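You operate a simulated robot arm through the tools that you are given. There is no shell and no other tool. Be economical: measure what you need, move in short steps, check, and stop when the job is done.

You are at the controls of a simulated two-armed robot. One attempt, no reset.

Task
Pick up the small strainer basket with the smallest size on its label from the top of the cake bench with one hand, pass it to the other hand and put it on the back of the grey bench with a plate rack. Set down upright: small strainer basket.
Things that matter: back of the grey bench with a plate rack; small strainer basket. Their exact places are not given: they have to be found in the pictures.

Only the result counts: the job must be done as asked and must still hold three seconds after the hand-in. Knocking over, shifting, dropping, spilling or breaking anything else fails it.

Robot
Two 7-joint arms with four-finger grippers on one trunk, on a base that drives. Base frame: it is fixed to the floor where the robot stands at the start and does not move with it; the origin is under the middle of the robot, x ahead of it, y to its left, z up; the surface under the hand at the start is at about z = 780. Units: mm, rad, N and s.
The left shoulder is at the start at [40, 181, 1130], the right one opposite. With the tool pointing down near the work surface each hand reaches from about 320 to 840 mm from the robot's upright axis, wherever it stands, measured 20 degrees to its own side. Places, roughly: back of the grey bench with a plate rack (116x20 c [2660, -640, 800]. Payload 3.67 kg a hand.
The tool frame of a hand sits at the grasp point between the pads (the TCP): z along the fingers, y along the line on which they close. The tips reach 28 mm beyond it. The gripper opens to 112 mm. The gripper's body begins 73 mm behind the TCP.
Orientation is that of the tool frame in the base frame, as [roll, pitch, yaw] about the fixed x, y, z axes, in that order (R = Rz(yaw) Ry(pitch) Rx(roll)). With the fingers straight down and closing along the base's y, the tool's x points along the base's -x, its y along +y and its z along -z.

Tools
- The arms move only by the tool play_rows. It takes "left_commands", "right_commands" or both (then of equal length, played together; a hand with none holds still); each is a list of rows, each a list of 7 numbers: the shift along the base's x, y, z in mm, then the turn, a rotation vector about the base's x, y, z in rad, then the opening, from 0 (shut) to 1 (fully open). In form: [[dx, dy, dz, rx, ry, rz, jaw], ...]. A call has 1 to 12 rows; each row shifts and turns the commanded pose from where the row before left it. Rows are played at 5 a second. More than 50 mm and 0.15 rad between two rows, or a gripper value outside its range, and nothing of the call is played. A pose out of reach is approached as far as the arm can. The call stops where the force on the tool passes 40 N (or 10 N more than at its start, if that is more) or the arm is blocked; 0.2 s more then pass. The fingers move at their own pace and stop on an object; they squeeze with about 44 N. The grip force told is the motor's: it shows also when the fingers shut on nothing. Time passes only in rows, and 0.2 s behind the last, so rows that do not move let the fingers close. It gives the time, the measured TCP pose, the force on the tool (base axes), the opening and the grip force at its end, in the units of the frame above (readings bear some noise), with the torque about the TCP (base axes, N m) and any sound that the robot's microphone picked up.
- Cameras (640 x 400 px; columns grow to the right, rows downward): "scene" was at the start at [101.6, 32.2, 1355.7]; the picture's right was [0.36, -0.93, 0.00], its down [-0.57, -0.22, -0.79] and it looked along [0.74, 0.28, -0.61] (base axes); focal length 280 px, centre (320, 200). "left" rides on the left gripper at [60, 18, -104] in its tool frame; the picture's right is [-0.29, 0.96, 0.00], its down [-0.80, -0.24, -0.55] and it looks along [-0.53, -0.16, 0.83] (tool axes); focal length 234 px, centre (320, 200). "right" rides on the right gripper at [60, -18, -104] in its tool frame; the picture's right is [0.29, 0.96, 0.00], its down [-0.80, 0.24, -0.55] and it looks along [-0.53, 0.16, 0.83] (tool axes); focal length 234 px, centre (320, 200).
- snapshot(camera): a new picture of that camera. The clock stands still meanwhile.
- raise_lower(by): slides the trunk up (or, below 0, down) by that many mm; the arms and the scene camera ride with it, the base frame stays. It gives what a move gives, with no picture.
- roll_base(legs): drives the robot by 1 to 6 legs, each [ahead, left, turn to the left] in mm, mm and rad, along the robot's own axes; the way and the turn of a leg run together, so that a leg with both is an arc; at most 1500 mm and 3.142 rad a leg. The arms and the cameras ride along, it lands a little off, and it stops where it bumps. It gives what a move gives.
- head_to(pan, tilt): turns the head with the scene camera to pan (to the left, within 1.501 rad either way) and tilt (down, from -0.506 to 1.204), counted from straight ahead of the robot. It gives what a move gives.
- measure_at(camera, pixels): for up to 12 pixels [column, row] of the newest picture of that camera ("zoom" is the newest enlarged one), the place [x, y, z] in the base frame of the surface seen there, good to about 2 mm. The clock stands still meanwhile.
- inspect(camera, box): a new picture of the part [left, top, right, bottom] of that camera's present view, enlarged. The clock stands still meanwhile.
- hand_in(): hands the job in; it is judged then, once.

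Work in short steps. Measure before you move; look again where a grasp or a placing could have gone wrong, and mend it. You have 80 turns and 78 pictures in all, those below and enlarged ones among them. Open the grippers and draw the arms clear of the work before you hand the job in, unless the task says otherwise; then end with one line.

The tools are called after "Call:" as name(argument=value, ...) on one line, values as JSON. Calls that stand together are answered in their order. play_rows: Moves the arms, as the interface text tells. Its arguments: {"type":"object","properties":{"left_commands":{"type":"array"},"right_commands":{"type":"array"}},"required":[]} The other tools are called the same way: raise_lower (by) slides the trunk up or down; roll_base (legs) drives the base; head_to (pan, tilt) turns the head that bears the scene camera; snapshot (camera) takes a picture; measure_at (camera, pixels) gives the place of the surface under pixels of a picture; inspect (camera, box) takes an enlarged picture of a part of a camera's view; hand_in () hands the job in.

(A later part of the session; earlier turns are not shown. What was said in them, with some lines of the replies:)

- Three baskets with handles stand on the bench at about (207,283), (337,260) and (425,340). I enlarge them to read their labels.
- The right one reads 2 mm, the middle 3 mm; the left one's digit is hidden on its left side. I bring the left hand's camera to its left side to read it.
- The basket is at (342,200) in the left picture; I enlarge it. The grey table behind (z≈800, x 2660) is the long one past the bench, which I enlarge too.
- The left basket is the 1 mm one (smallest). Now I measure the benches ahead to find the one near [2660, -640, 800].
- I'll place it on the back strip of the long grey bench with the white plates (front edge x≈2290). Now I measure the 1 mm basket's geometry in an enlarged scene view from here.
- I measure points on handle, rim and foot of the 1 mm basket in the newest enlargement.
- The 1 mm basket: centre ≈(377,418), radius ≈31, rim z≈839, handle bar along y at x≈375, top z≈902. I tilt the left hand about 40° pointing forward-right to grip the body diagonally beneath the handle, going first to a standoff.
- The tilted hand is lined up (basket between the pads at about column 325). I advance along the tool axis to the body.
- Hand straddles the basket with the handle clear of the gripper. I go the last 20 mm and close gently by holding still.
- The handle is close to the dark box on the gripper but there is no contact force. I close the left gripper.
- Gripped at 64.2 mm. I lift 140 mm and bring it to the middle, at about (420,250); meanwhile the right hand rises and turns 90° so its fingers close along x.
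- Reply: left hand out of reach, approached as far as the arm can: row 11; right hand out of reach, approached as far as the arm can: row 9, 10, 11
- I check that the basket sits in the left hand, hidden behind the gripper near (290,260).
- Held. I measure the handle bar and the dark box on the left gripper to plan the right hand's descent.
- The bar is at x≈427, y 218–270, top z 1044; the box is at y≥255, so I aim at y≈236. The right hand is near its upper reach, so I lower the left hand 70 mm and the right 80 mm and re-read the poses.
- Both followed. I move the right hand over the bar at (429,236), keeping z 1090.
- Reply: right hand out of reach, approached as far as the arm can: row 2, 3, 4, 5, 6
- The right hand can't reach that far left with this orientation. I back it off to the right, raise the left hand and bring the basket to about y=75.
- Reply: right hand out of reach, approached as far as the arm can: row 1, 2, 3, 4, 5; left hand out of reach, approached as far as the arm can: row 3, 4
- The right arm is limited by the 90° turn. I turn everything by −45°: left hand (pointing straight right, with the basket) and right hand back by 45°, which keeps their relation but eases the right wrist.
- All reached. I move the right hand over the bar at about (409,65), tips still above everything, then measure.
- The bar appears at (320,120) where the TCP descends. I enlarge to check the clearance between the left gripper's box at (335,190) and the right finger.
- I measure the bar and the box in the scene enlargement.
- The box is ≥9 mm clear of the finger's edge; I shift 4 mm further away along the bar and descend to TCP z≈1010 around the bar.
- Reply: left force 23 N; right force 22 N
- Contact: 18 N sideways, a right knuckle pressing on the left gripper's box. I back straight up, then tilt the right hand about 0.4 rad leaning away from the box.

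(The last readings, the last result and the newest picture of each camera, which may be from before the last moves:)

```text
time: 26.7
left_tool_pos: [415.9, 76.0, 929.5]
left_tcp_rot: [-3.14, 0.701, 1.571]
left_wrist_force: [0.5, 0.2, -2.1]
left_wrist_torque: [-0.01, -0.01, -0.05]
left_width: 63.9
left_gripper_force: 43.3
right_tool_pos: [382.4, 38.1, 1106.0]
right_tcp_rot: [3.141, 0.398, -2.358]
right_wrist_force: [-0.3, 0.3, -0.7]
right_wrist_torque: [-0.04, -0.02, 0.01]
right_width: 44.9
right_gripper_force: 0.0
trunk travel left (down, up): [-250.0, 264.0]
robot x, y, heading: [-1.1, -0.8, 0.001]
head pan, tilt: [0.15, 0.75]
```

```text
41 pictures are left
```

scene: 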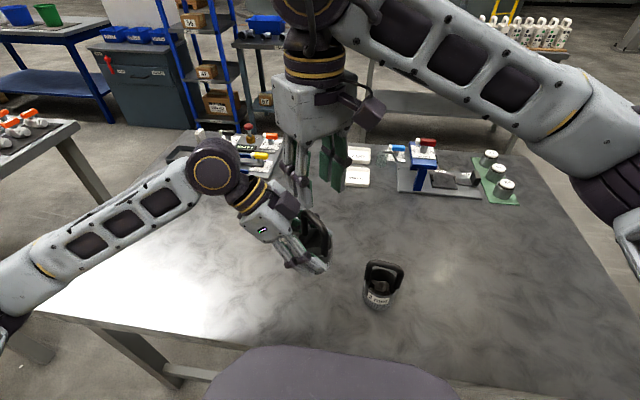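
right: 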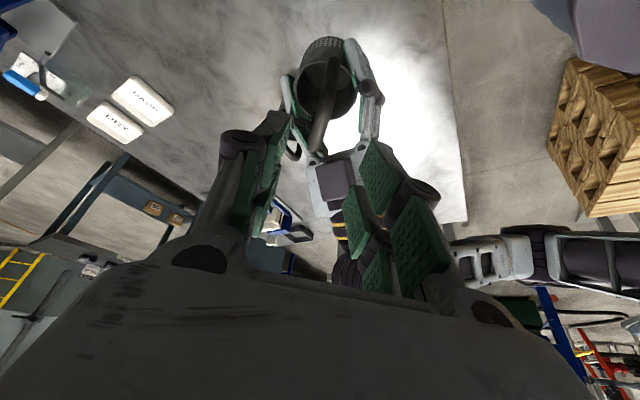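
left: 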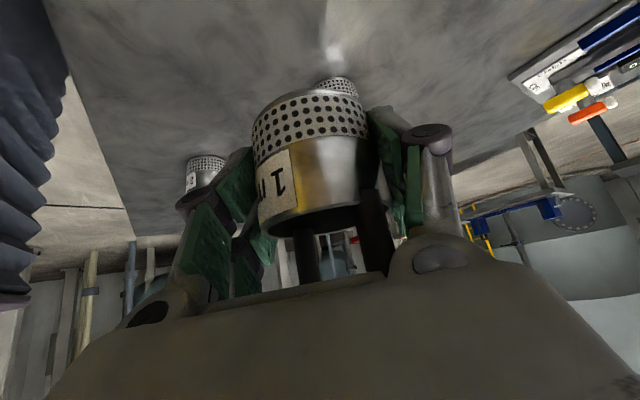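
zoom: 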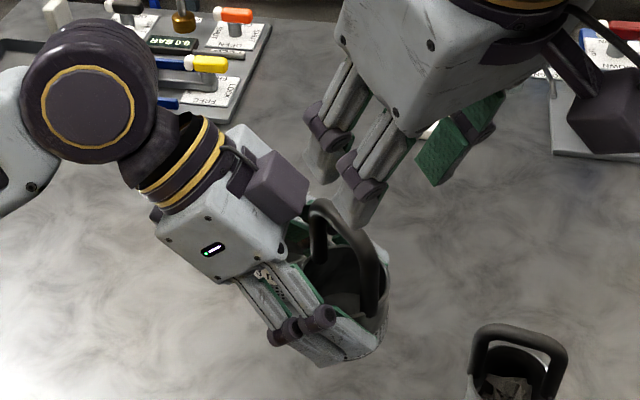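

The hand leans clear now. Since each finger has two prongs (wider than assumed), I tilt further to 0.75 rad and aim at the arch's near corner (402,58,1004), coming from a standoff along the tool axis.

Call:
play_rows(right_commands=[[-10, -10, -5, 0.0827, -0.0827, 0, 0.33], [-9, -9, -12, 0.0827, -0.0827, 0, 0.33], [-9, -9, -12, 0.0827, -0.0827, 0, 0.33], [0, 0, 0, 0, 0, 0, 0.33]])

Call:
snapshot(camera="right")

Call:
inspect(camera="scene", box=[230, 130, 380, 290])

```text
time: 27.7
left_tool_pos: [415.5, 74.5, 930.3]
left_tcp_rot: [-3.14, 0.699, 1.573]
left_wrist_force: [-0.3, 0.7, -2.1]
left_wrist_torque: [-0.01, -0.02, -0.01]
left_width: 64.2
left_gripper_force: 43.8
right_tool_pos: [363.8, 18.0, 1083.6]
right_tcp_rot: [3.14, 0.749, -2.358]
right_wrist_force: [1.1, -0.5, 0.3]
right_wrist_torque: [-0.01, 0.02, 0.01]
right_width: 37.0
right_gripper_force: 0.2
right hand out of reach, approached as far as the arm can: row 3
trunk travel left (down, up): [-250.0, 264.0]
robot x, y, heading: [-0.7, 0.3, 0.001]
head pan, tilt: [0.15, 0.75]
```

```text
40 pictures are left
```

right: 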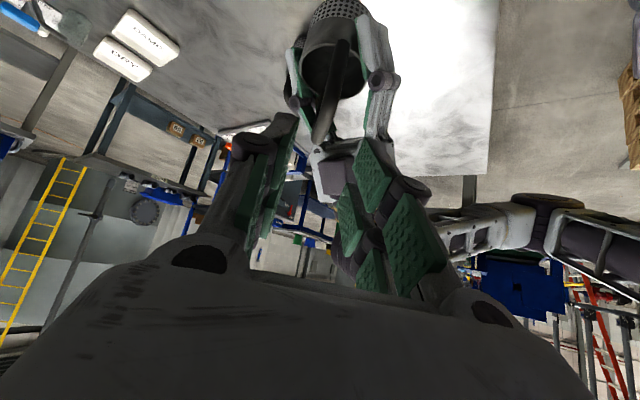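

```text
2.50 times, centred on (305, 210) of scene
```

zoom: 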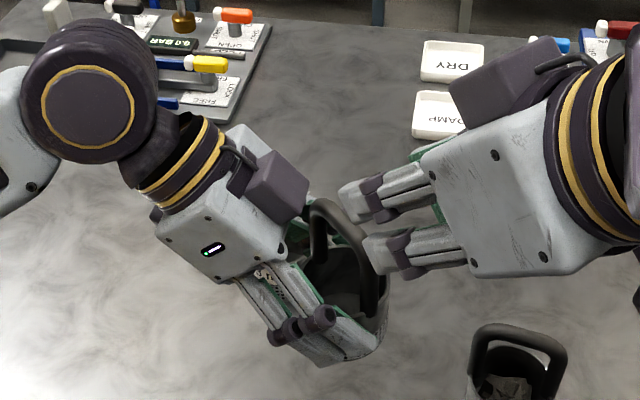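

Aligned: bar end at (320,130) where the TCP is headed. I advance three quarters of the way, then look.

Call:
play_rows(right_commands=[[10, 10, -20, 0, 0, 0, 0.33], [10, 10, -20, 0, 0, 0, 0.33], [10, 10, -20, 0, 0, 0, 0.33], [0, 0, 0, 0, 0, 0, 0.33]])

Call:
inspect(camera="scene", box=[230, 130, 380, 290])

Call:
snapshot(camera="right")

```text
time: 28.7
left_tool_pos: [414.6, 74.9, 930.7]
left_tcp_rot: [-3.139, 0.698, 1.572]
left_wrist_force: [0.6, 0.2, -0.8]
left_wrist_torque: [0.0, -0.01, 0.02]
left_width: 64.0
left_gripper_force: 43.8
right_tool_pos: [393.4, 48.2, 1022.8]
right_tcp_rot: [3.139, 0.75, -2.357]
right_wrist_force: [-0.4, -0.3, -0.8]
right_wrist_torque: [-0.01, 0.0, 0.0]
right_width: 37.0
right_gripper_force: 0.1
trunk travel left (down, up): [-250.0, 264.0]
robot x, y, heading: [1.9, -2.7, 0.004]
head pan, tilt: [0.15, 0.75]
```

```text
2.50 times, centred on (305, 210) of scene
```

zoom: 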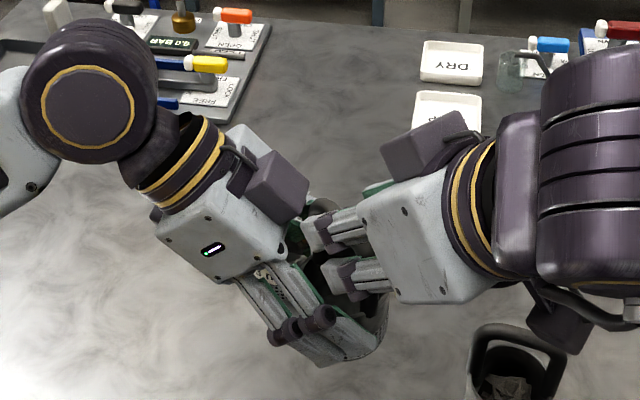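

```text
37 pictures are left
```

right: 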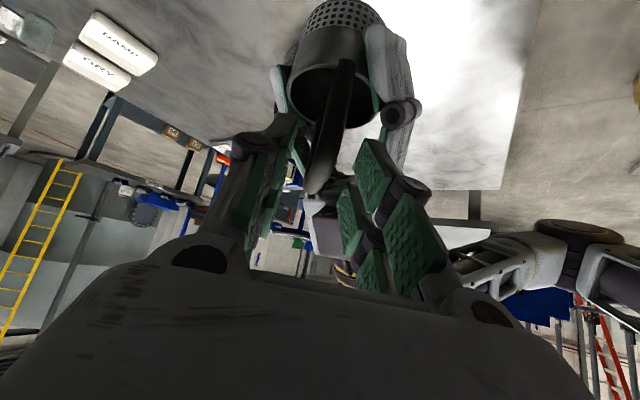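

The near end of the bar is between the pads; the bar is yawed some 0.1 rad relative to the hand, so I add that turn with the last 20 mm.

Call:
play_rows(right_commands=[[4, 5, -8, 0, 0, 0.05, 0.33], [5, 5, -10, 0, 0, 0.05, 0.33], [0, 0, 0, 0, 0, 0, 0.33]])

Call:
snapshot(camera="right")

```text
time: 29.5
left_tool_pos: [414.2, 75.6, 930.7]
left_tcp_rot: [-3.14, 0.699, 1.572]
left_wrist_force: [0.4, 1.1, -3.3]
left_wrist_torque: [-0.05, -0.08, -0.08]
left_width: 64.0
left_gripper_force: 43.7
right_tool_pos: [402.8, 58.1, 1005.0]
right_tcp_rot: [3.141, 0.75, -2.258]
right_wrist_force: [0.4, -1.9, 0.9]
right_wrist_torque: [-0.04, 0.02, 0.04]
right_width: 36.7
right_gripper_force: 0.0
trunk travel left (down, up): [-250.0, 264.0]
robot x, y, heading: [-1.5, 0.7, 0.002]
head pan, tilt: [0.15, 0.75]
```

```text
36 pictures are left
```

right: 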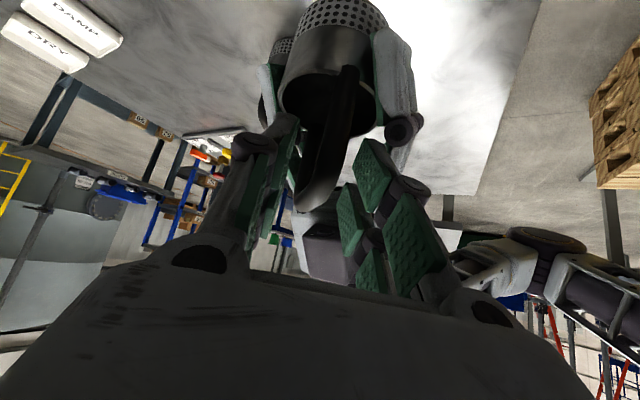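

Working out the projection, the arch plane matched the hand before my last turn; I undo the 0.1 rad yaw and look at the alignment.

Call:
play_rows(right_commands=[[0, 0, 0, 0, 0, -0.05, 0.33], [0, 0, 0, 0, 0, -0.05, 0.33], [0, 0, 0, 0, 0, 0, 0.33]])

Call:
inspect(camera="right", box=[220, 40, 440, 260])

```text
time: 30.3
left_tool_pos: [415.0, 75.0, 930.2]
left_tcp_rot: [-3.139, 0.698, 1.572]
left_wrist_force: [0.6, -0.3, -2.3]
left_wrist_torque: [0.02, -0.03, 0.03]
left_width: 63.8
left_gripper_force: 44.4
right_tool_pos: [403.8, 56.3, 1005.3]
right_tcp_rot: [3.14, 0.752, -2.358]
right_wrist_force: [0.9, -1.1, 0.1]
right_wrist_torque: [0.01, -0.01, 0.04]
right_width: 36.9
right_gripper_force: 0.2
trunk travel left (down, up): [-250.0, 264.0]
robot x, y, heading: [2.0, -3.2, -0.004]
head pan, tilt: [0.15, 0.75]
```

```text
1.82 times, centred on (330, 150) of right
```

zoom: 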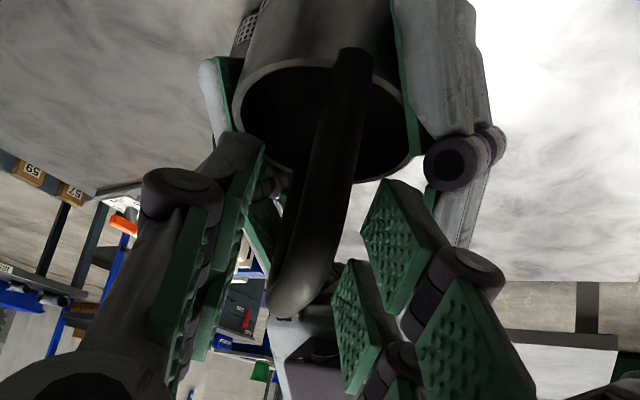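

The bar is well between the pads. I close the right gripper.

Call:
play_rows(right_commands=[[0, 0, 0, 0, 0, 0, 0.2], [0, 0, 0, 0, 0, 0, 0.1], [0, 0, 0, 0, 0, 0, 0.0], [0, 0, 0, 0, 0, 0, 0.0]])

Call:
inspect(camera="right", box=[220, 40, 440, 260])

```text
time: 31.3
left_tool_pos: [414.9, 75.8, 930.1]
left_tcp_rot: [-3.139, 0.698, 1.573]
left_wrist_force: [2.4, -4.2, -0.1]
left_wrist_torque: [0.53, 0.4, -0.58]
left_width: 63.8
left_gripper_force: 43.9
right_tool_pos: [403.5, 57.1, 1005.7]
right_tcp_rot: [3.14, 0.749, -2.357]
right_wrist_force: [-2.7, 4.4, -0.5]
right_wrist_torque: [-0.22, -0.15, 0.74]
right_width: 12.2
right_gripper_force: 44.0
trunk travel left (down, up): [-250.0, 264.0]
robot x, y, heading: [1.9, -2.3, 0.005]
head pan, tilt: [0.15, 0.75]
```

```text
1.82 times, centred on (330, 150) of right
```

zoom: 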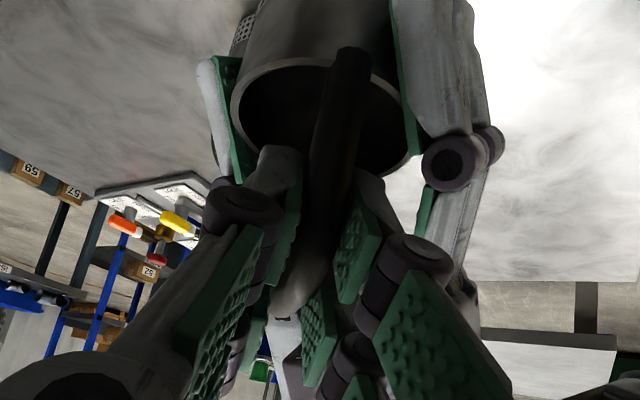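

Right holds the 12.2 mm bar with small forces. I open the left gripper and withdraw it along its axis.

Call:
play_rows(left_commands=[[0, 0, 0, 0, 0, 0, 0.7], [0, 0, 0, 0, 0, 0, 1], [0, 0, 0, 0, 0, 0, 1], [0, 0, 0, 0, 0, 0, 1]])

Call:
play_rows(left_commands=[[0, 10, 12, 0, 0, 0, 1], [0, 13, 15, 0, 0, 0, 1], [0, 13, 15, 0, 0, 0, 1], [0, 13, 15, 0, 0, 0, 1], [0, 13, 15, 0, 0, 0, 1], [0, 20, 15, 0, 0, 0, 1], [0, 40, 10, 0, 0, 0, 1], [0, 40, 10, 0, 0, 0, 1]])

Call:
snapshot(camera="right")

Call:
snapshot(camera="scene")

```text
time: 32.3
left_tool_pos: [415.6, 75.2, 930.4]
left_tcp_rot: [-3.14, 0.697, 1.571]
left_wrist_force: [0.1, 0.7, -0.6]
left_wrist_torque: [0.0, -0.03, -0.01]
left_width: 112.1
left_gripper_force: 0.1
right_tool_pos: [402.0, 56.2, 1004.8]
right_tcp_rot: [3.14, 0.751, -2.359]
right_wrist_force: [0.4, 1.1, -0.2]
right_wrist_torque: [-0.04, 0.05, -0.01]
right_width: 12.2
right_gripper_force: 44.2
trunk travel left (down, up): [-250.0, 264.0]
robot x, y, heading: [-1.7, 1.0, -0.0]
head pan, tilt: [0.15, 0.75]
```

```text
time: 34.1
left_tool_pos: [415.0, 238.8, 1037.8]
left_tcp_rot: [-3.139, 0.701, 1.572]
left_wrist_force: [0.2, 0.6, 0.2]
left_wrist_torque: [-0.02, -0.01, 0.0]
left_width: 112.1
left_gripper_force: 0.1
right_tool_pos: [402.3, 56.6, 1003.8]
right_tcp_rot: [3.141, 0.751, -2.357]
right_wrist_force: [-0.2, 0.3, 0.0]
right_wrist_torque: [-0.04, 0.05, 0.01]
right_width: 12.0
right_gripper_force: 43.8
trunk travel left (down, up): [-250.0, 264.0]
robot x, y, heading: [-3.8, 7.9, 0.002]
head pan, tilt: [0.15, 0.75]
```

```text
33 pictures are left
```

right: 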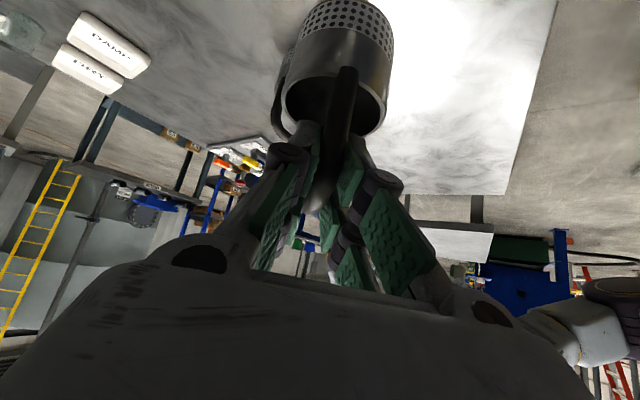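

```text
32 pictures are left
```

scene: 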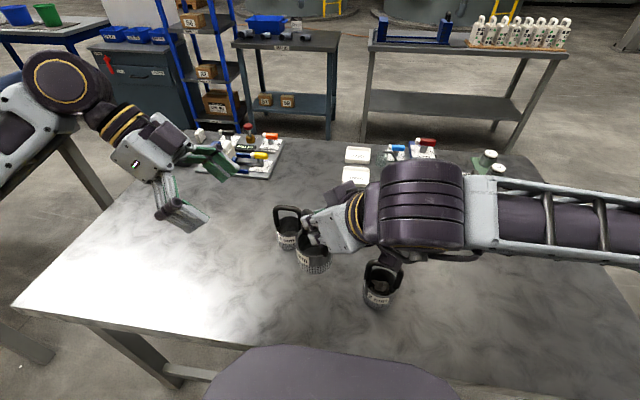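

The hand-over worked. Now I raise the right hand with the basket and draw the left hand up to its side for driving; then look at the way to the target bench.

Call:
play_rows(right_commands=[[0, 0, 25, 0, 0, 0, 0], [0, 0, 25, 0, 0, 0, 0], [0, 0, 25, 0, 0, 0, 0], [0, 0, 25, 0, 0, 0, 0]], left_commands=[[0, 25, 15, 0, 0, 0, 1], [0, 25, 15, 0, 0, 0, 1], [0, 25, 15, 0, 0, 0, 1], [0, 25, 15, 0, 0, 0, 1]])

Call:
head_to(pan=-0.3, tilt=0.45)

Call:
snapshot(camera="scene")

```text
time: 35.1
left_tool_pos: [415.2, 339.5, 1098.1]
left_tcp_rot: [-3.14, 0.697, 1.571]
left_wrist_force: [-1.0, 0.2, 0.4]
left_wrist_torque: [0.04, 0.02, 0.05]
left_width: 111.9
left_gripper_force: 0.1
right_tool_pos: [402.0, 58.1, 1105.5]
right_tcp_rot: [3.141, 0.747, -2.357]
right_wrist_force: [-0.2, 0.3, -0.9]
right_wrist_torque: [-0.04, 0.01, -0.05]
right_width: 11.9
right_gripper_force: 43.5
trunk travel left (down, up): [-250.0, 264.0]
robot x, y, heading: [3.8, -1.4, -0.003]
head pan, tilt: [0.15, 0.75]
```

```text
time: 36.0
left_tool_pos: [416.4, 338.4, 1098.1]
left_tcp_rot: [-3.141, 0.699, 1.572]
left_wrist_force: [-0.5, 0.0, -1.1]
left_wrist_torque: [0.02, -0.06, -0.01]
left_width: 112.1
left_gripper_force: 0.0
right_tool_pos: [403.5, 57.1, 1104.9]
right_tcp_rot: [3.139, 0.751, -2.357]
right_wrist_force: [-0.2, 0.2, -2.0]
right_wrist_torque: [-0.01, 0.03, 0.01]
right_width: 11.7
right_gripper_force: 44.3
trunk travel left (down, up): [-250.0, 264.0]
robot x, y, heading: [0.6, 0.1, -0.0]
head pan, tilt: [-0.3, 0.45]
```

```text
31 pictures are left
```

scene: 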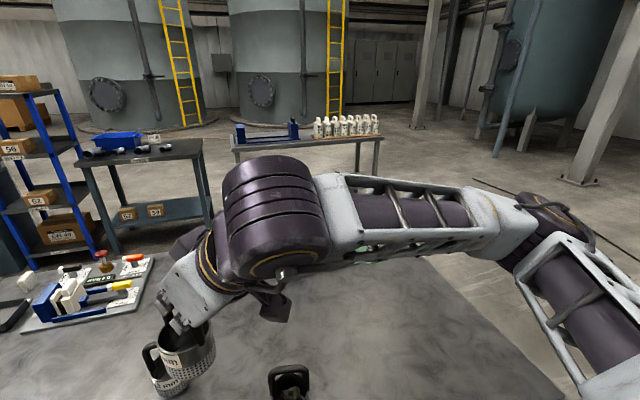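

I measure this bench's right edge, the target bench's corners and objects, and floor points along the right side.

Call:
measure_at(camera="scene", pixels=[[560, 388], [500, 325], [440, 258], [234, 146], [382, 138], [372, 132], [240, 124], [265, 138], [320, 135], [292, 136], [305, 136], [310, 124]])

Call:
inspect(camera="scene", box=[220, 100, 400, 180])

```text
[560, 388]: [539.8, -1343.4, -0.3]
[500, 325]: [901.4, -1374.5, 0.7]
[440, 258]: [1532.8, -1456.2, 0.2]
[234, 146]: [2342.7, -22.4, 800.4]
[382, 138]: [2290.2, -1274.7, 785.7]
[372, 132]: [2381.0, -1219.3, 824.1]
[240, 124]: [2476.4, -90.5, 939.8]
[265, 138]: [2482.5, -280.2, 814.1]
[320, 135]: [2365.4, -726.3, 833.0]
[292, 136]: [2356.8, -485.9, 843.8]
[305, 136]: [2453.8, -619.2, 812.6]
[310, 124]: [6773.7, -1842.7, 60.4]
```

```text
3.56 times, centred on (310, 140) of scene
```

zoom: 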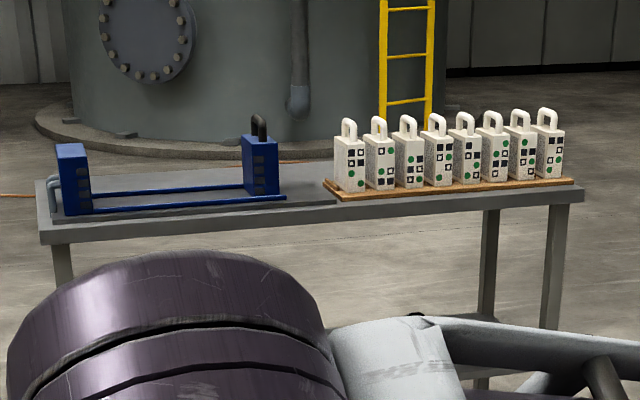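

Target bench: y −20…−1275, front x≈2290, top z≈800; its back strip is clear near y≈−590. To know how near the base may come, I look down at the near edge of the bench here.

Call:
head_to(pan=0.3, tilt=1.2)

Call:
snapshot(camera="scene")

```text
time: 37.1
left_tool_pos: [416.9, 338.7, 1097.8]
left_tcp_rot: [-3.141, 0.697, 1.574]
left_wrist_force: [-0.4, 0.4, -0.2]
left_wrist_torque: [-0.03, 0.01, 0.0]
left_width: 111.9
left_gripper_force: 0.1
right_tool_pos: [403.7, 58.3, 1105.9]
right_tcp_rot: [3.139, 0.751, -2.358]
right_wrist_force: [0.4, -0.2, -1.4]
right_wrist_torque: [-0.03, 0.04, 0.0]
right_width: 12.3
right_gripper_force: 44.0
trunk travel left (down, up): [-250.0, 264.0]
robot x, y, heading: [2.6, 1.3, -0.0]
head pan, tilt: [0.3, 1.201]
```

```text
29 pictures are left
```

scene: 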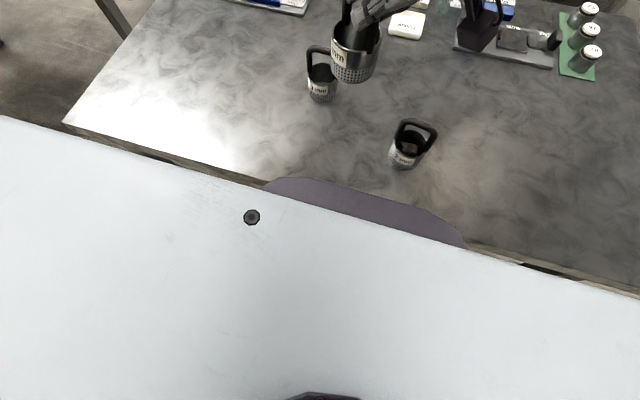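

Call:
measure_at(camera="scene", pixels=[[250, 217], [345, 200], [440, 225], [150, 158], [250, 175], [490, 245], [600, 280], [100, 135], [64, 124], [400, 208], [300, 182], [640, 290]])

```text
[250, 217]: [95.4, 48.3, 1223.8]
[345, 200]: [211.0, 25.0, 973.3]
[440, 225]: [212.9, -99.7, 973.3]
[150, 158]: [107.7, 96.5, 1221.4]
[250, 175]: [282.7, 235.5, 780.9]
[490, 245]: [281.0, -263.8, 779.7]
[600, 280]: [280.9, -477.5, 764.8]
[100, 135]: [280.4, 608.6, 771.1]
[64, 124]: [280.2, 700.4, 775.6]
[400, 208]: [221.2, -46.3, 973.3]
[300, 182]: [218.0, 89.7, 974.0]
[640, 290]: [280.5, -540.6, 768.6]
```

Bench edge here is at x=280, i.e. 280 mm ahead of the axis, so I'll keep ≥320 mm from the target bench's front. I check the view to the right before strafing.

Call:
head_to(pan=-1.5, tilt=0.45)

Call:
snapshot(camera="scene")

```text
time: 38.9
left_tool_pos: [416.5, 339.0, 1097.9]
left_tcp_rot: [-3.141, 0.697, 1.571]
left_wrist_force: [-0.1, -0.5, 0.5]
left_wrist_torque: [-0.03, 0.03, -0.01]
left_width: 111.9
left_gripper_force: 0.1
right_tool_pos: [402.7, 57.2, 1106.0]
right_tcp_rot: [3.14, 0.751, -2.359]
right_wrist_force: [-0.4, -0.1, -1.8]
right_wrist_torque: [-0.03, 0.04, 0.02]
right_width: 12.3
right_gripper_force: 43.6
trunk travel left (down, up): [-250.0, 264.0]
robot x, y, heading: [-0.1, -1.7, 0.001]
head pan, tilt: [-1.499, 0.45]
```

```text
28 pictures are left
```

scene: 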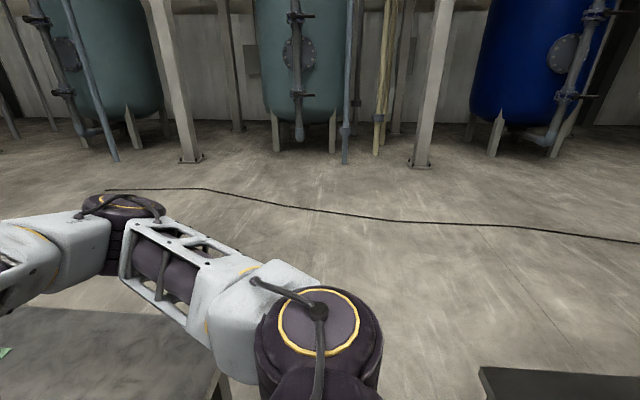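

The way right is free up to the cable; a dark surface shows at lower right (490,380). I measure it and the cable.

Call:
measure_at(camera="scene", pixels=[[485, 378], [600, 385], [500, 398], [320, 210], [120, 190], [210, 370], [225, 398], [400, 360], [450, 330]])

```text
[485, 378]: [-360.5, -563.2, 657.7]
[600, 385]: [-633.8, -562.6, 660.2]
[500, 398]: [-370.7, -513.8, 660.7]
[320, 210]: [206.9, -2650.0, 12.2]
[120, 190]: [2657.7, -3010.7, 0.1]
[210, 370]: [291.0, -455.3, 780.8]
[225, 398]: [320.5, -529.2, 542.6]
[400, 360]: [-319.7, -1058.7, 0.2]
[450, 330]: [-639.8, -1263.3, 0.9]
```

A dark surface lies behind at x<−360, so I back off only 30 mm, then strafe right 1050 mm past the bench's edge (y≈−560).

Call:
roll_base(legs=[[-30, 0, 0], [0, -1050, 0]])

Call:
head_to(pan=0.2, tilt=0.5)

Call:
snapshot(camera="scene")

```text
time: 44.8
left_tool_pos: [384.3, -705.7, 1098.7]
left_tcp_rot: [-3.14, 0.696, 1.561]
left_wrist_force: [0.0, 0.7, 0.0]
left_wrist_torque: [0.01, -0.02, 0.0]
left_width: 112.2
left_gripper_force: 0.1
right_tool_pos: [368.1, -987.0, 1104.5]
right_tcp_rot: [3.139, 0.749, -2.369]
right_wrist_force: [0.0, 1.0, -2.1]
right_wrist_torque: [0.0, 0.04, 0.0]
right_width: 12.3
right_gripper_force: 44.2
trunk travel left (down, up): [-250.0, 264.0]
robot x, y, heading: [-32.2, -1043.3, -0.007]
head pan, tilt: [-1.499, 0.45]
```

```text
time: 46.6
left_tool_pos: [385.3, -705.5, 1097.5]
left_tcp_rot: [-3.14, 0.698, 1.562]
left_wrist_force: [0.4, 0.3, 0.1]
left_wrist_torque: [0.0, -0.03, 0.0]
left_width: 111.7
left_gripper_force: 0.2
right_tool_pos: [367.9, -987.1, 1105.2]
right_tcp_rot: [3.139, 0.751, -2.369]
right_wrist_force: [-0.6, 0.0, -1.2]
right_wrist_torque: [-0.02, 0.04, 0.02]
right_width: 12.0
right_gripper_force: 43.9
trunk travel left (down, up): [-250.0, 264.0]
robot x, y, heading: [-36.3, -1038.8, -0.013]
head pan, tilt: [0.201, 0.499]
```

```text
27 pictures are left
```

scene: 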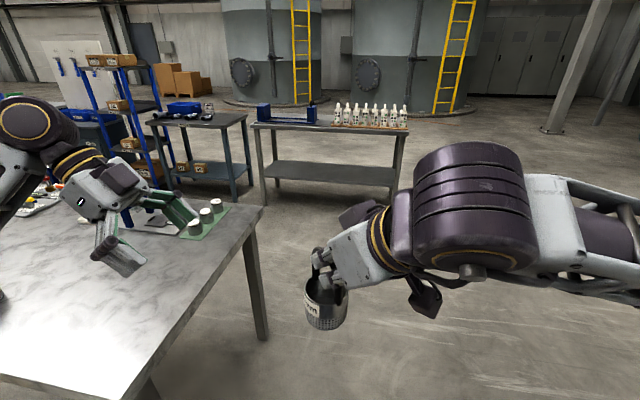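

Clear floor ahead; held basket fine. I drive ahead 1600 mm past the bench and strafe left 690 mm to stand before the target bench at a distance.

Call:
roll_base(legs=[[1400, 0, 0.01], [200, 0, 0], [0, 690, 0]])

Call:
head_to(pan=-0.1, tilt=0.5)

Call:
snapshot(camera="scene")

```text
time: 58.5
left_tool_pos: [1979.3, -16.5, 1097.8]
left_tcp_rot: [-3.139, 0.698, 1.584]
left_wrist_force: [0.3, 0.0, 0.2]
left_wrist_torque: [-0.04, -0.03, 0.0]
left_width: 112.1
left_gripper_force: 0.0
right_tool_pos: [1968.6, -297.4, 1105.2]
right_tcp_rot: [3.14, 0.75, -2.348]
right_wrist_force: [0.5, 0.2, -2.4]
right_wrist_torque: [-0.04, 0.0, 0.01]
right_width: 12.2
right_gripper_force: 43.5
trunk travel left (down, up): [-250.0, 264.0]
robot x, y, heading: [1565.7, -362.0, 0.009]
head pan, tilt: [0.201, 0.499]
```

```text
time: 59.3
left_tool_pos: [1979.7, -17.7, 1098.1]
left_tcp_rot: [-3.139, 0.699, 1.582]
left_wrist_force: [0.0, -0.3, 0.1]
left_wrist_torque: [0.0, -0.02, 0.0]
left_width: 112.0
left_gripper_force: 0.1
right_tool_pos: [1968.3, -298.5, 1104.9]
right_tcp_rot: [3.141, 0.751, -2.348]
right_wrist_force: [-0.4, 0.1, -0.8]
right_wrist_torque: [-0.01, 0.02, -0.03]
right_width: 12.1
right_gripper_force: 44.1
trunk travel left (down, up): [-250.0, 264.0]
robot x, y, heading: [1569.4, -360.3, 0.012]
head pan, tilt: [-0.099, 0.499]
```

```text
26 pictures are left
```

scene: 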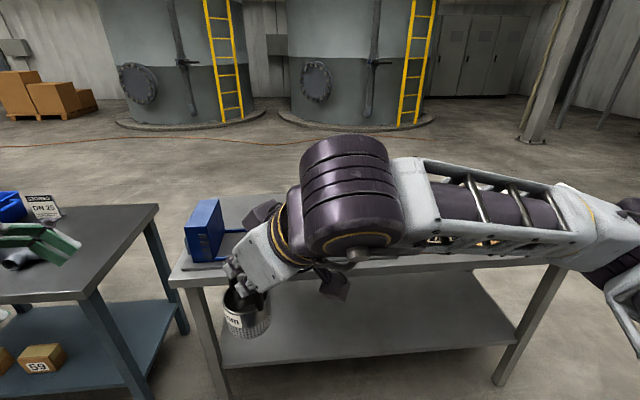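

The arm hides much of the bench. I measure the near bench at left (its corner (158,207), (85,297)) and the visible parts of the target bench.

Call:
measure_at(camera="scene", pixels=[[156, 208], [84, 298], [20, 298], [170, 280], [190, 280], [190, 262], [240, 203], [180, 270], [210, 200], [560, 255], [570, 268], [440, 240]])

```text
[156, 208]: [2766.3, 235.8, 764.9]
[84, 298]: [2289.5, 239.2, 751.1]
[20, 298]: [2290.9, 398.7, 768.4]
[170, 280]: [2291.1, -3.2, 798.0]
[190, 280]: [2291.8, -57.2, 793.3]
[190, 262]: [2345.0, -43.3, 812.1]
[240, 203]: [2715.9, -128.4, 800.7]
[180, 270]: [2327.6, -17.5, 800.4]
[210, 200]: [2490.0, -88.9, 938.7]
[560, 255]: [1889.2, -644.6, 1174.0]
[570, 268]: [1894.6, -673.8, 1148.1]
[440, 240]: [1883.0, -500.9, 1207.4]
```

Bench top z≈800, reaching back to x≈2770. I raise the trunk 120 mm for clearance, then drive ahead 360 mm (axis at ≈1930, 360 mm from the bench).

Call:
raise_lower(by=120)

Call:
roll_base(legs=[[360, 0, -0.01]])

Call:
head_to(pan=-0.35, tilt=0.75)

Call:
snapshot(camera="scene")

```text
time: 60.8
left_tool_pos: [1978.2, -16.9, 1216.6]
left_tcp_rot: [-3.139, 0.698, 1.582]
left_wrist_force: [0.0, -1.3, -0.2]
left_wrist_torque: [-0.02, -0.01, 0.02]
left_width: 112.2
left_gripper_force: 0.0
right_tool_pos: [1968.9, -297.7, 1223.5]
right_tcp_rot: [3.139, 0.749, -2.349]
right_wrist_force: [0.2, -0.1, -1.7]
right_wrist_torque: [-0.06, 0.03, -0.02]
right_width: 12.1
right_gripper_force: 44.1
trunk travel left (down, up): [-370.0, 144.0]
robot x, y, heading: [1568.9, -359.8, 0.01]
head pan, tilt: [-0.099, 0.499]
```

```text
time: 63.1
left_tool_pos: [2339.9, -19.8, 1216.8]
left_tcp_rot: [-3.141, 0.698, 1.571]
left_wrist_force: [0.0, 0.4, -0.4]
left_wrist_torque: [0.0, 0.01, -0.03]
left_width: 112.1
left_gripper_force: 0.0
right_tool_pos: [2325.0, -301.3, 1225.4]
right_tcp_rot: [3.139, 0.751, -2.36]
right_wrist_force: [-0.9, 0.6, -1.7]
right_wrist_torque: [-0.05, -0.01, 0.01]
right_width: 12.0
right_gripper_force: 44.1
trunk travel left (down, up): [-370.0, 144.0]
robot x, y, heading: [1921.1, -358.5, -0.004]
head pan, tilt: [-0.099, 0.499]
```

```text
time: 63.9
left_tool_pos: [2340.0, -20.0, 1217.6]
left_tcp_rot: [-3.14, 0.7, 1.57]
left_wrist_force: [0.6, 0.1, -0.5]
left_wrist_torque: [0.0, -0.03, 0.01]
left_width: 112.0
left_gripper_force: 0.1
right_tool_pos: [2327.2, -302.8, 1225.4]
right_tcp_rot: [3.139, 0.748, -2.359]
right_wrist_force: [0.8, -0.8, -2.4]
right_wrist_torque: [-0.02, 0.03, 0.01]
right_width: 12.0
right_gripper_force: 44.1
trunk travel left (down, up): [-370.0, 144.0]
robot x, y, heading: [1921.6, -357.5, -0.002]
head pan, tilt: [-0.351, 0.75]
```

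```text
25 pictures are left
```

scene: 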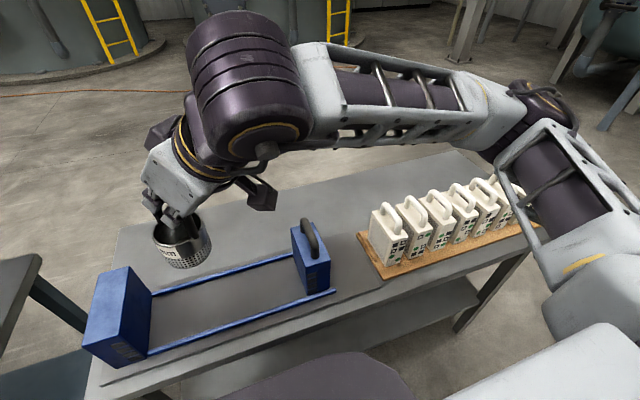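

The back strip behind rack and plates is clear, around (320,205). I measure rack, plates and strip.

Call:
measure_at(camera="scene", pixels=[[308, 225], [295, 235], [320, 205], [340, 185], [300, 195], [358, 232], [387, 205], [440, 195], [400, 170], [280, 200], [240, 265], [370, 175]])

```text
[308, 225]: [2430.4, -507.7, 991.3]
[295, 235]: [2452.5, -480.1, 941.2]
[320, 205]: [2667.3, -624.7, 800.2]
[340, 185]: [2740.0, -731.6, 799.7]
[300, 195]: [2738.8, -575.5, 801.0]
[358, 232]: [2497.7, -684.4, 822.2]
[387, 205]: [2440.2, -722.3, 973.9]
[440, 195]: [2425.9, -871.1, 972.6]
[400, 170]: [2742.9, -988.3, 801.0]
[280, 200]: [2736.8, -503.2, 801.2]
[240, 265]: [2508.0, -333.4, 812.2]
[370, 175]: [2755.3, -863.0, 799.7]
```

Plate tops z≈974 (x≤2480), rack handle top 991 at (2430,−508). I carry the basket over at safe height to above (2643,−608) for the TCP.

Call:
play_rows(right_commands=[[32, -31, -6, 0, 0, 0, 0], [32, -31, -6, 0, 0, 0, 0], [32, -31, -6, 0, 0, 0, 0], [32, -31, -6, 0, 0, 0, 0], [32, -31, -6, 0, 0, 0, 0], [32, -31, -6, 0, 0, 0, 0], [32, -31, -6, 0, 0, 0, 0], [32, -31, -6, 0, 0, 0, 0], [32, -30, -6, 0, 0, 0, 0], [28, -28, -6, 0, 0, 0, 0], [0, 0, 0, 0, 0, 0, 0]])

Call:
snapshot(camera="scene")

```text
time: 66.3
left_tool_pos: [2338.8, -21.3, 1217.7]
left_tcp_rot: [-3.14, 0.696, 1.571]
left_wrist_force: [-0.1, 0.2, 0.0]
left_wrist_torque: [0.0, 0.02, -0.01]
left_width: 112.2
left_gripper_force: 0.0
right_tool_pos: [2542.2, -511.3, 1183.4]
right_tcp_rot: [3.138, 0.749, -2.36]
right_wrist_force: [0.0, -0.4, -1.9]
right_wrist_torque: [-0.02, 0.02, -0.02]
right_width: 12.2
right_gripper_force: 43.8
right hand out of reach, approached as far as the arm can: row 7, 8, 9, 10
trunk travel left (down, up): [-370.0, 144.0]
robot x, y, heading: [1924.7, -360.6, -0.007]
head pan, tilt: [-0.351, 0.75]
```

```text
24 pictures are left
```

scene: 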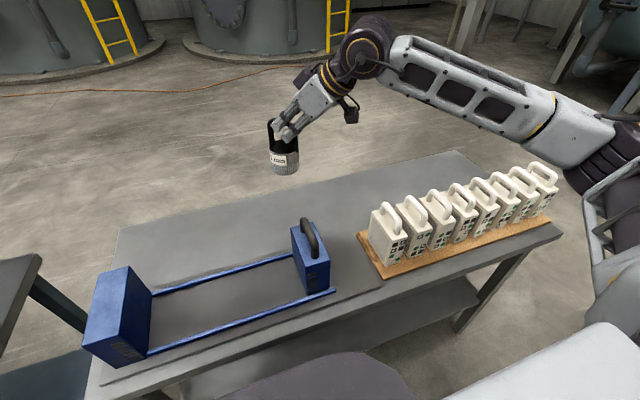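

Arm stops short at (2542,−511). The base can close the rest: I drive 60 mm ahead (axis ≈1982, still 300 mm from the bench) and 95 mm to the right; the basket stays above 1060.

Call:
roll_base(legs=[[60, 0, 0], [0, -95, 0]])

Call:
play_rows(right_commands=[[0, 0, -25, 0, 0, 0, 0], [0, 0, -25, 0, 0, 0, 0], [0, 0, -25, 0, 0, 0, 0], [0, 0, -25, 0, 0, 0, 0], [8, 0, -25, 0, 0, 0, 0], [8, 0, -20, 0, 0, 0, 0], [8, 0, 0, 0, 0, 0, 0], [0, 0, 0, 0, 0, 0, 0]])

Call:
snapshot(camera="scene")

Call:
snapshot(camera="right")

```text
time: 68.0
left_tool_pos: [2402.6, -114.1, 1217.5]
left_tcp_rot: [-3.138, 0.699, 1.573]
left_wrist_force: [0.9, -1.0, -0.2]
left_wrist_torque: [-0.01, 0.02, -0.07]
left_width: 112.1
left_gripper_force: 0.0
right_tool_pos: [2604.2, -603.8, 1182.4]
right_tcp_rot: [3.139, 0.748, -2.362]
right_wrist_force: [0.7, -0.6, -1.6]
right_wrist_torque: [0.03, 0.02, 0.01]
right_width: 12.0
right_gripper_force: 43.9
trunk travel left (down, up): [-370.0, 144.0]
robot x, y, heading: [1984.1, -450.9, -0.005]
head pan, tilt: [-0.351, 0.75]
```

```text
time: 69.8
left_tool_pos: [2400.4, -114.4, 1217.4]
left_tcp_rot: [-3.141, 0.697, 1.571]
left_wrist_force: [-0.1, 0.8, 0.9]
left_wrist_torque: [0.02, -0.03, -0.03]
left_width: 112.1
left_gripper_force: 0.1
right_tool_pos: [2627.3, -604.6, 1037.2]
right_tcp_rot: [3.139, 0.75, -2.36]
right_wrist_force: [0.7, -0.1, -0.6]
right_wrist_torque: [-0.04, 0.0, 0.02]
right_width: 12.0
right_gripper_force: 44.0
trunk travel left (down, up): [-370.0, 144.0]
robot x, y, heading: [1983.1, -452.3, -0.007]
head pan, tilt: [-0.351, 0.75]
```

```text
23 pictures are left
```

scene: 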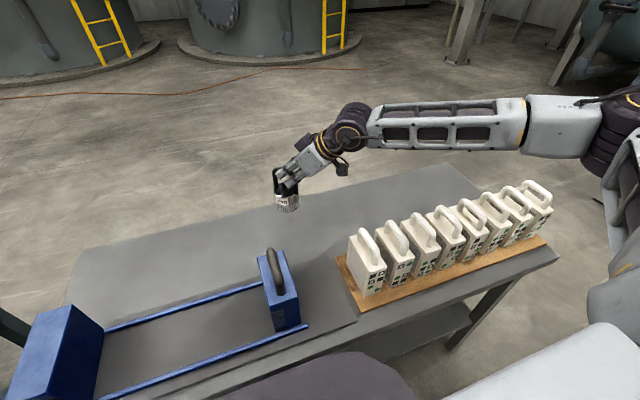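

```text
22 pictures are left
```

right: 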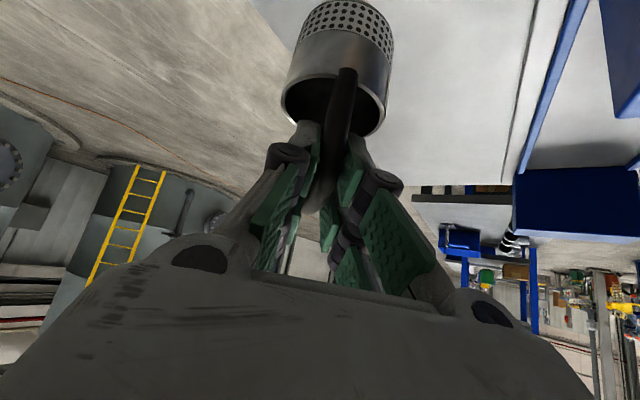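

Now at (2627,−605,1037). I enlarge the basket to check it hangs upright and find its foot height.

Call:
inspect(camera="scene", box=[250, 140, 350, 225])

```text
4.71 times, centred on (300, 182) of scene
```

zoom: 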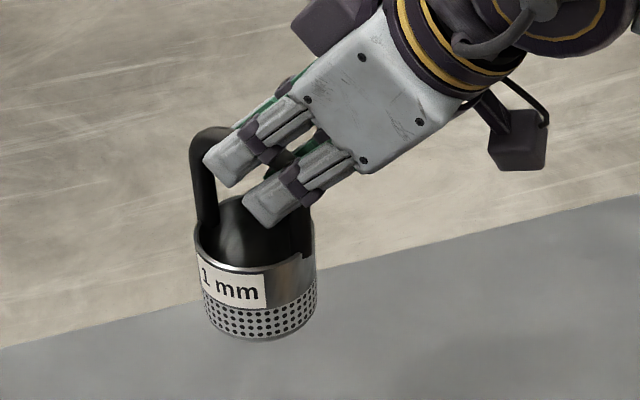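

Call:
measure_at(camera="zoom", pixels=[[205, 300], [225, 332], [260, 337], [300, 322], [316, 295], [197, 240], [250, 268], [313, 255], [200, 262], [312, 280]])

```text
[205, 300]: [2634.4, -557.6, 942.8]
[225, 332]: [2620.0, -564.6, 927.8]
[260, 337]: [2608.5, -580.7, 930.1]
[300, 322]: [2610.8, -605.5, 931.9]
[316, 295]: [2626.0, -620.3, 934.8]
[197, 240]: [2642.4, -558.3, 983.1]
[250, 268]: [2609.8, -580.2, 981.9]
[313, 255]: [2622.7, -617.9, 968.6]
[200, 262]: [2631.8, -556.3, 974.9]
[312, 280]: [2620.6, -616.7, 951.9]
```

Basket is upright, foot ≈921. Lower 115 mm first, leaving about 6 mm.

Call:
play_rows(right_commands=[[0, 0, -25, 0, 0, 0, 0], [0, 0, -25, 0, 0, 0, 0], [0, 0, -25, 0, 0, 0, 0], [0, 0, -25, 0, 0, 0, 0], [0, 0, -10, 0, 0, 0, 0], [0, 0, -5, 0, 0, 0, 0], [0, 0, 0, 0, 0, 0, 0]])

Call:
snapshot(camera="scene")

Call:
inspect(camera="scene", box=[250, 150, 350, 235])

```text
time: 71.4
left_tool_pos: [2400.7, -113.9, 1217.4]
left_tcp_rot: [-3.139, 0.698, 1.572]
left_wrist_force: [0.6, 0.1, 0.2]
left_wrist_torque: [-0.01, -0.01, -0.01]
left_width: 112.0
left_gripper_force: 0.1
right_tool_pos: [2627.6, -604.8, 923.3]
right_tcp_rot: [3.14, 0.75, -2.359]
right_wrist_force: [-1.4, 0.7, -2.3]
right_wrist_torque: [-0.04, 0.02, 0.0]
right_width: 12.0
right_gripper_force: 44.6
trunk travel left (down, up): [-370.0, 144.0]
robot x, y, heading: [1985.5, -448.8, 0.002]
head pan, tilt: [-0.351, 0.75]
```

```text
20 pictures are left
```

scene: 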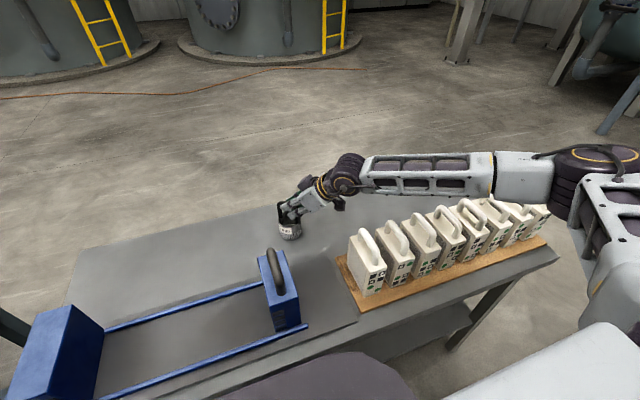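

```text
4.71 times, centred on (300, 192) of scene
```

zoom: 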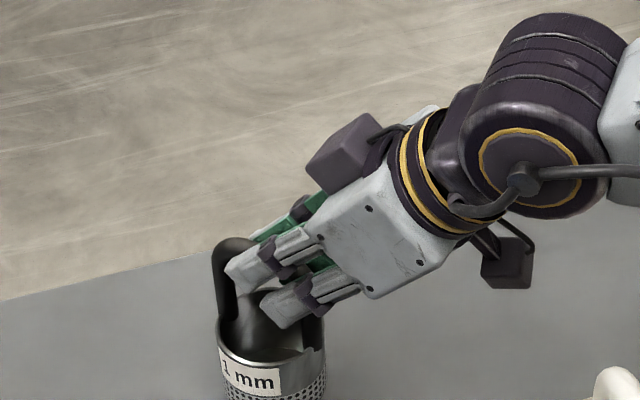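

Nearly down, no contact yet. I lower in 2 mm steps and watch the force.

Call:
play_rows(right_commands=[[0, 0, -2, 0, 0, 0, 0], [0, 0, -2, 0, 0, 0, 0], [0, 0, -1.5, 0, 0, 0, 0], [0, 0, 0, 0, 0, 0, 0]])

```text
time: 72.4
left_tool_pos: [2400.9, -113.9, 1216.4]
left_tcp_rot: [3.141, 0.696, 1.571]
left_wrist_force: [-0.1, 0.2, -0.8]
left_wrist_torque: [-0.02, 0.02, 0.0]
left_width: 111.9
left_gripper_force: 0.0
right_tool_pos: [2626.7, -604.6, 917.0]
right_tcp_rot: [3.14, 0.748, -2.359]
right_wrist_force: [0.0, 0.2, -1.5]
right_wrist_torque: [-0.03, 0.04, -0.02]
right_width: 12.2
right_gripper_force: 43.5
trunk travel left (down, up): [-370.0, 144.0]
robot x, y, heading: [1982.7, -454.1, -0.009]
head pan, tilt: [-0.351, 0.75]
```

Still only the weight (−1.5 N). I go on in 1 mm steps.

Call:
play_rows(right_commands=[[0, 0, -1, 0, 0, 0, 0], [0, 0, -1, 0, 0, 0, 0], [0, 0, 0, 0, 0, 0, 0]])

Call:
inspect(camera="scene", box=[250, 175, 350, 260])

```text
time: 73.2
left_tool_pos: [2399.2, -114.6, 1217.9]
left_tcp_rot: [-3.138, 0.697, 1.571]
left_wrist_force: [0.7, -0.3, -0.3]
left_wrist_torque: [0.0, -0.01, -0.03]
left_width: 112.2
left_gripper_force: 0.1
right_tool_pos: [2627.4, -604.2, 916.4]
right_tcp_rot: [3.139, 0.751, -2.361]
right_wrist_force: [0.3, 1.4, -1.3]
right_wrist_torque: [-0.06, 0.06, 0.01]
right_width: 11.9
right_gripper_force: 43.9
trunk travel left (down, up): [-370.0, 144.0]
robot x, y, heading: [1984.8, -453.8, 0.002]
head pan, tilt: [-0.351, 0.75]
```

```text
4.71 times, centred on (300, 218) of scene
```

zoom: 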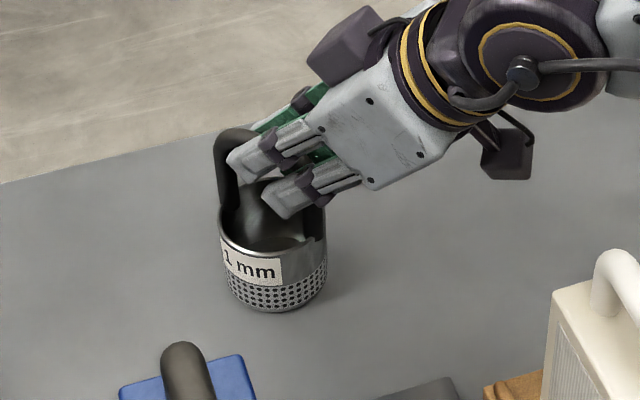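

Almost touching. Three more 1 mm steps.

Call:
play_rows(right_commands=[[0, 0, -1, 0, 0, 0, 0], [0, 0, -1, 0, 0, 0, 0], [0, 0, -0.5, 0, 0, 0, 0], [0, 0, 0, 0, 0, 0, 0]])

```text
time: 74.2
left_tool_pos: [2398.6, -114.4, 1218.1]
left_tcp_rot: [-3.14, 0.697, 1.568]
left_wrist_force: [0.8, 0.1, -1.2]
left_wrist_torque: [-0.01, -0.01, 0.0]
left_width: 112.2
left_gripper_force: 0.0
right_tool_pos: [2625.8, -603.1, 915.3]
right_tcp_rot: [-3.139, 0.753, -2.357]
right_wrist_force: [-0.3, -3.3, 15.8]
right_wrist_torque: [-0.5, 0.35, 0.04]
right_width: 12.1
right_gripper_force: 44.0
trunk travel left (down, up): [-370.0, 144.0]
robot x, y, heading: [1985.1, -452.9, -0.0]
head pan, tilt: [-0.351, 0.75]
```

Contact at 16 N: the basket stands. I ease 1 mm and open the right gripper.

Call:
play_rows(right_commands=[[0, 0, 1, 0, 0, 0, 0], [0, 0, 0, 0, 0, 0, 0.1], [0, 0, 0, 0, 0, 0, 0.3], [0, 0, 0, 0, 0, 0, 0.38], [0, 0, 0, 0, 0, 0, 0.38]])

Call:
snapshot(camera="right")

Call:
inspect(camera="scene", box=[250, 175, 350, 260])

```text
time: 75.4
left_tool_pos: [2400.5, -114.2, 1217.2]
left_tcp_rot: [-3.14, 0.698, 1.571]
left_wrist_force: [-0.1, 0.3, -0.8]
left_wrist_torque: [0.04, 0.02, 0.04]
left_width: 111.9
left_gripper_force: 0.0
right_tool_pos: [2626.6, -603.5, 912.8]
right_tcp_rot: [3.141, 0.75, -2.359]
right_wrist_force: [0.1, 0.3, 0.7]
right_wrist_torque: [0.01, 0.02, -0.01]
right_width: 42.5
right_gripper_force: 0.0
trunk travel left (down, up): [-370.0, 144.0]
robot x, y, heading: [1983.7, -456.2, -0.001]
head pan, tilt: [-0.351, 0.75]
```

```text
17 pictures are left
```

right: 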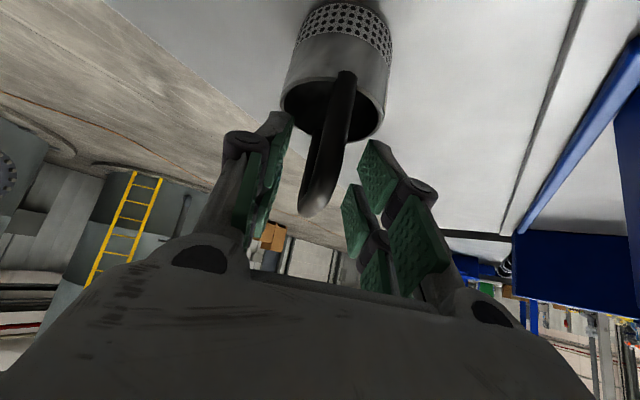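

```text
4.71 times, centred on (300, 218) of scene
```

zoom: 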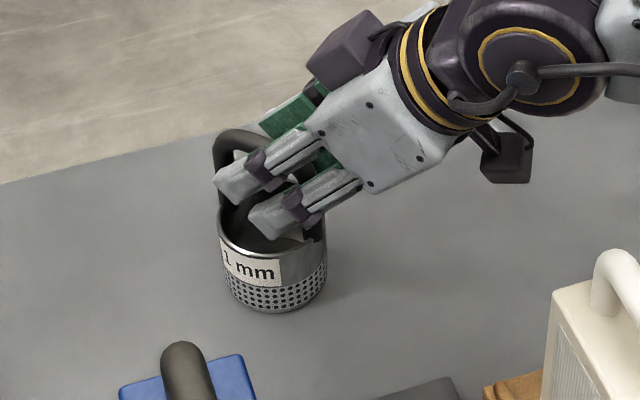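

Released; the handle is free between the pads at (325,180). I withdraw along the tool axis and up.

Call:
play_rows(right_commands=[[-9, -9, 15, 0, 0, 0, 0.38], [-9, -9, 15, 0, 0, 0, 0.38], [-9, -9, 15, 0, 0, 0, 0.38], [-9, -9, 15, 0, 0, 0, 0.38], [-9, -9, 20, 0, 0, 0, 0.38], [-9, -9, 25, 0, 0, 0, 0.38], [-15, 0, 30, 0, 0, 0, 0.38], [-20, 0, 30, 0, 0, 0, 0.38], [-20, 0, 30, 0, 0, 0, 0.5], [-20, 0, 20, 0, 0, 0, 1]])

Call:
snapshot(camera="scene")

Call:
inspect(camera="scene", box=[230, 175, 370, 285])

Call:
measure_at(camera="zoom", pixels=[[285, 235], [240, 235], [265, 250], [262, 190], [262, 132], [330, 260]])

```text
time: 77.6
left_tool_pos: [2400.0, -114.2, 1217.5]
left_tcp_rot: [3.141, 0.697, 1.57]
left_wrist_force: [-1.2, 0.1, 0.0]
left_wrist_torque: [0.01, -0.02, 0.04]
left_width: 111.8
left_gripper_force: 0.1
right_tool_pos: [2503.2, -654.0, 1101.2]
right_tcp_rot: [3.139, 0.75, -2.358]
right_wrist_force: [-0.8, 1.1, 0.0]
right_wrist_torque: [-0.03, -0.03, -0.01]
right_width: 104.6
right_gripper_force: 0.0
right hand out of reach, approached as far as the arm can: row 6, 7
trunk travel left (down, up): [-370.0, 144.0]
robot x, y, heading: [1982.2, -453.0, -0.004]
head pan, tilt: [-0.351, 0.75]
```

```text
15 pictures are left
```

scene: 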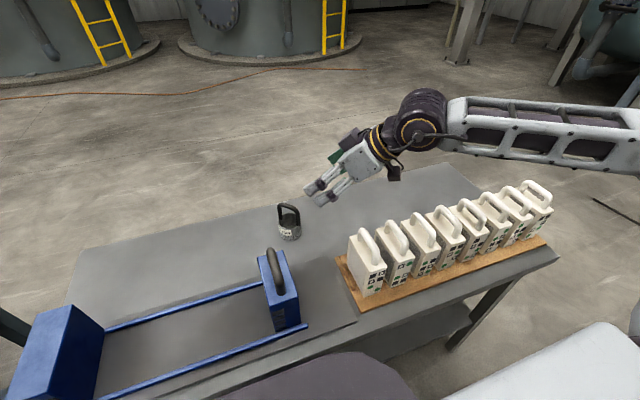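

```text
3.64 times, centred on (300, 230) of scene
```

zoom: 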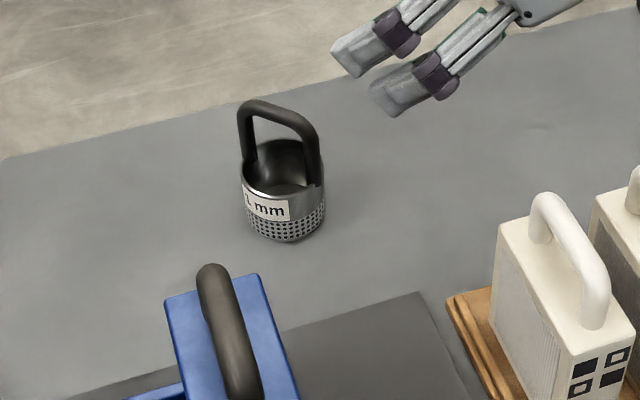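

```text
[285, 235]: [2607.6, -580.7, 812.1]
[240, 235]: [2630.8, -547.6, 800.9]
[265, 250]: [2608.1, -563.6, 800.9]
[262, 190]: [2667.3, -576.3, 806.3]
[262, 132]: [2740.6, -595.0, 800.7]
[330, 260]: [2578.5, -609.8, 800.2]
```

The basket stands upright at about (2638,−585), on the back strip. I drive back 300 mm so both arms are clear of the bench, then check once more.

Call:
roll_base(legs=[[-300, 0, 0]])

Call:
snapshot(camera="scene")

```text
time: 79.7
left_tool_pos: [2100.9, -114.6, 1217.0]
left_tcp_rot: [-3.14, 0.7, 1.572]
left_wrist_force: [0.3, -0.6, -0.3]
left_wrist_torque: [-0.02, -0.02, 0.01]
left_width: 111.9
left_gripper_force: 0.0
right_tool_pos: [2205.6, -654.8, 1102.4]
right_tcp_rot: [3.139, 0.749, -2.36]
right_wrist_force: [0.0, 1.1, -0.2]
right_wrist_torque: [-0.01, 0.01, 0.01]
right_width: 112.1
right_gripper_force: 0.0
trunk travel left (down, up): [-370.0, 144.0]
robot x, y, heading: [1684.0, -454.0, -0.003]
head pan, tilt: [-0.351, 0.75]
```

```text
13 pictures are left
```

scene: 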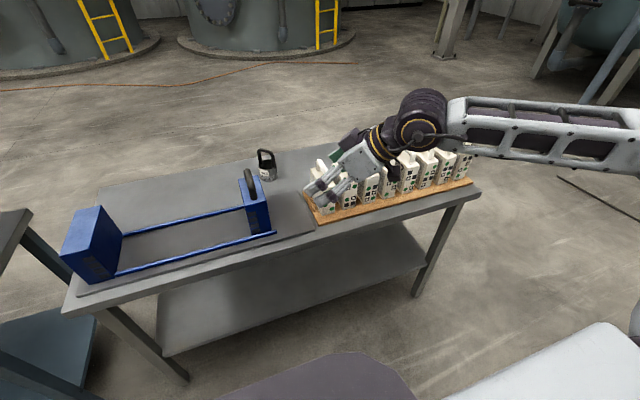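

The basket stands upright at (266,165), everything else is in place and both grippers are open and clear. I hand in.

Call:
hand_in()

```text
The job is handed in.
```

I picked up the 1 mm strainer basket, the smallest of the three, with the left hand and passed it to the right. It now stands upright on the back of the grey bench with the plate rack, at about (2638, −585). During the hand-over the two hands touched once, at about 18 N. The basket stayed in the grip, and I saw nothing else knocked or moved in the pictures.
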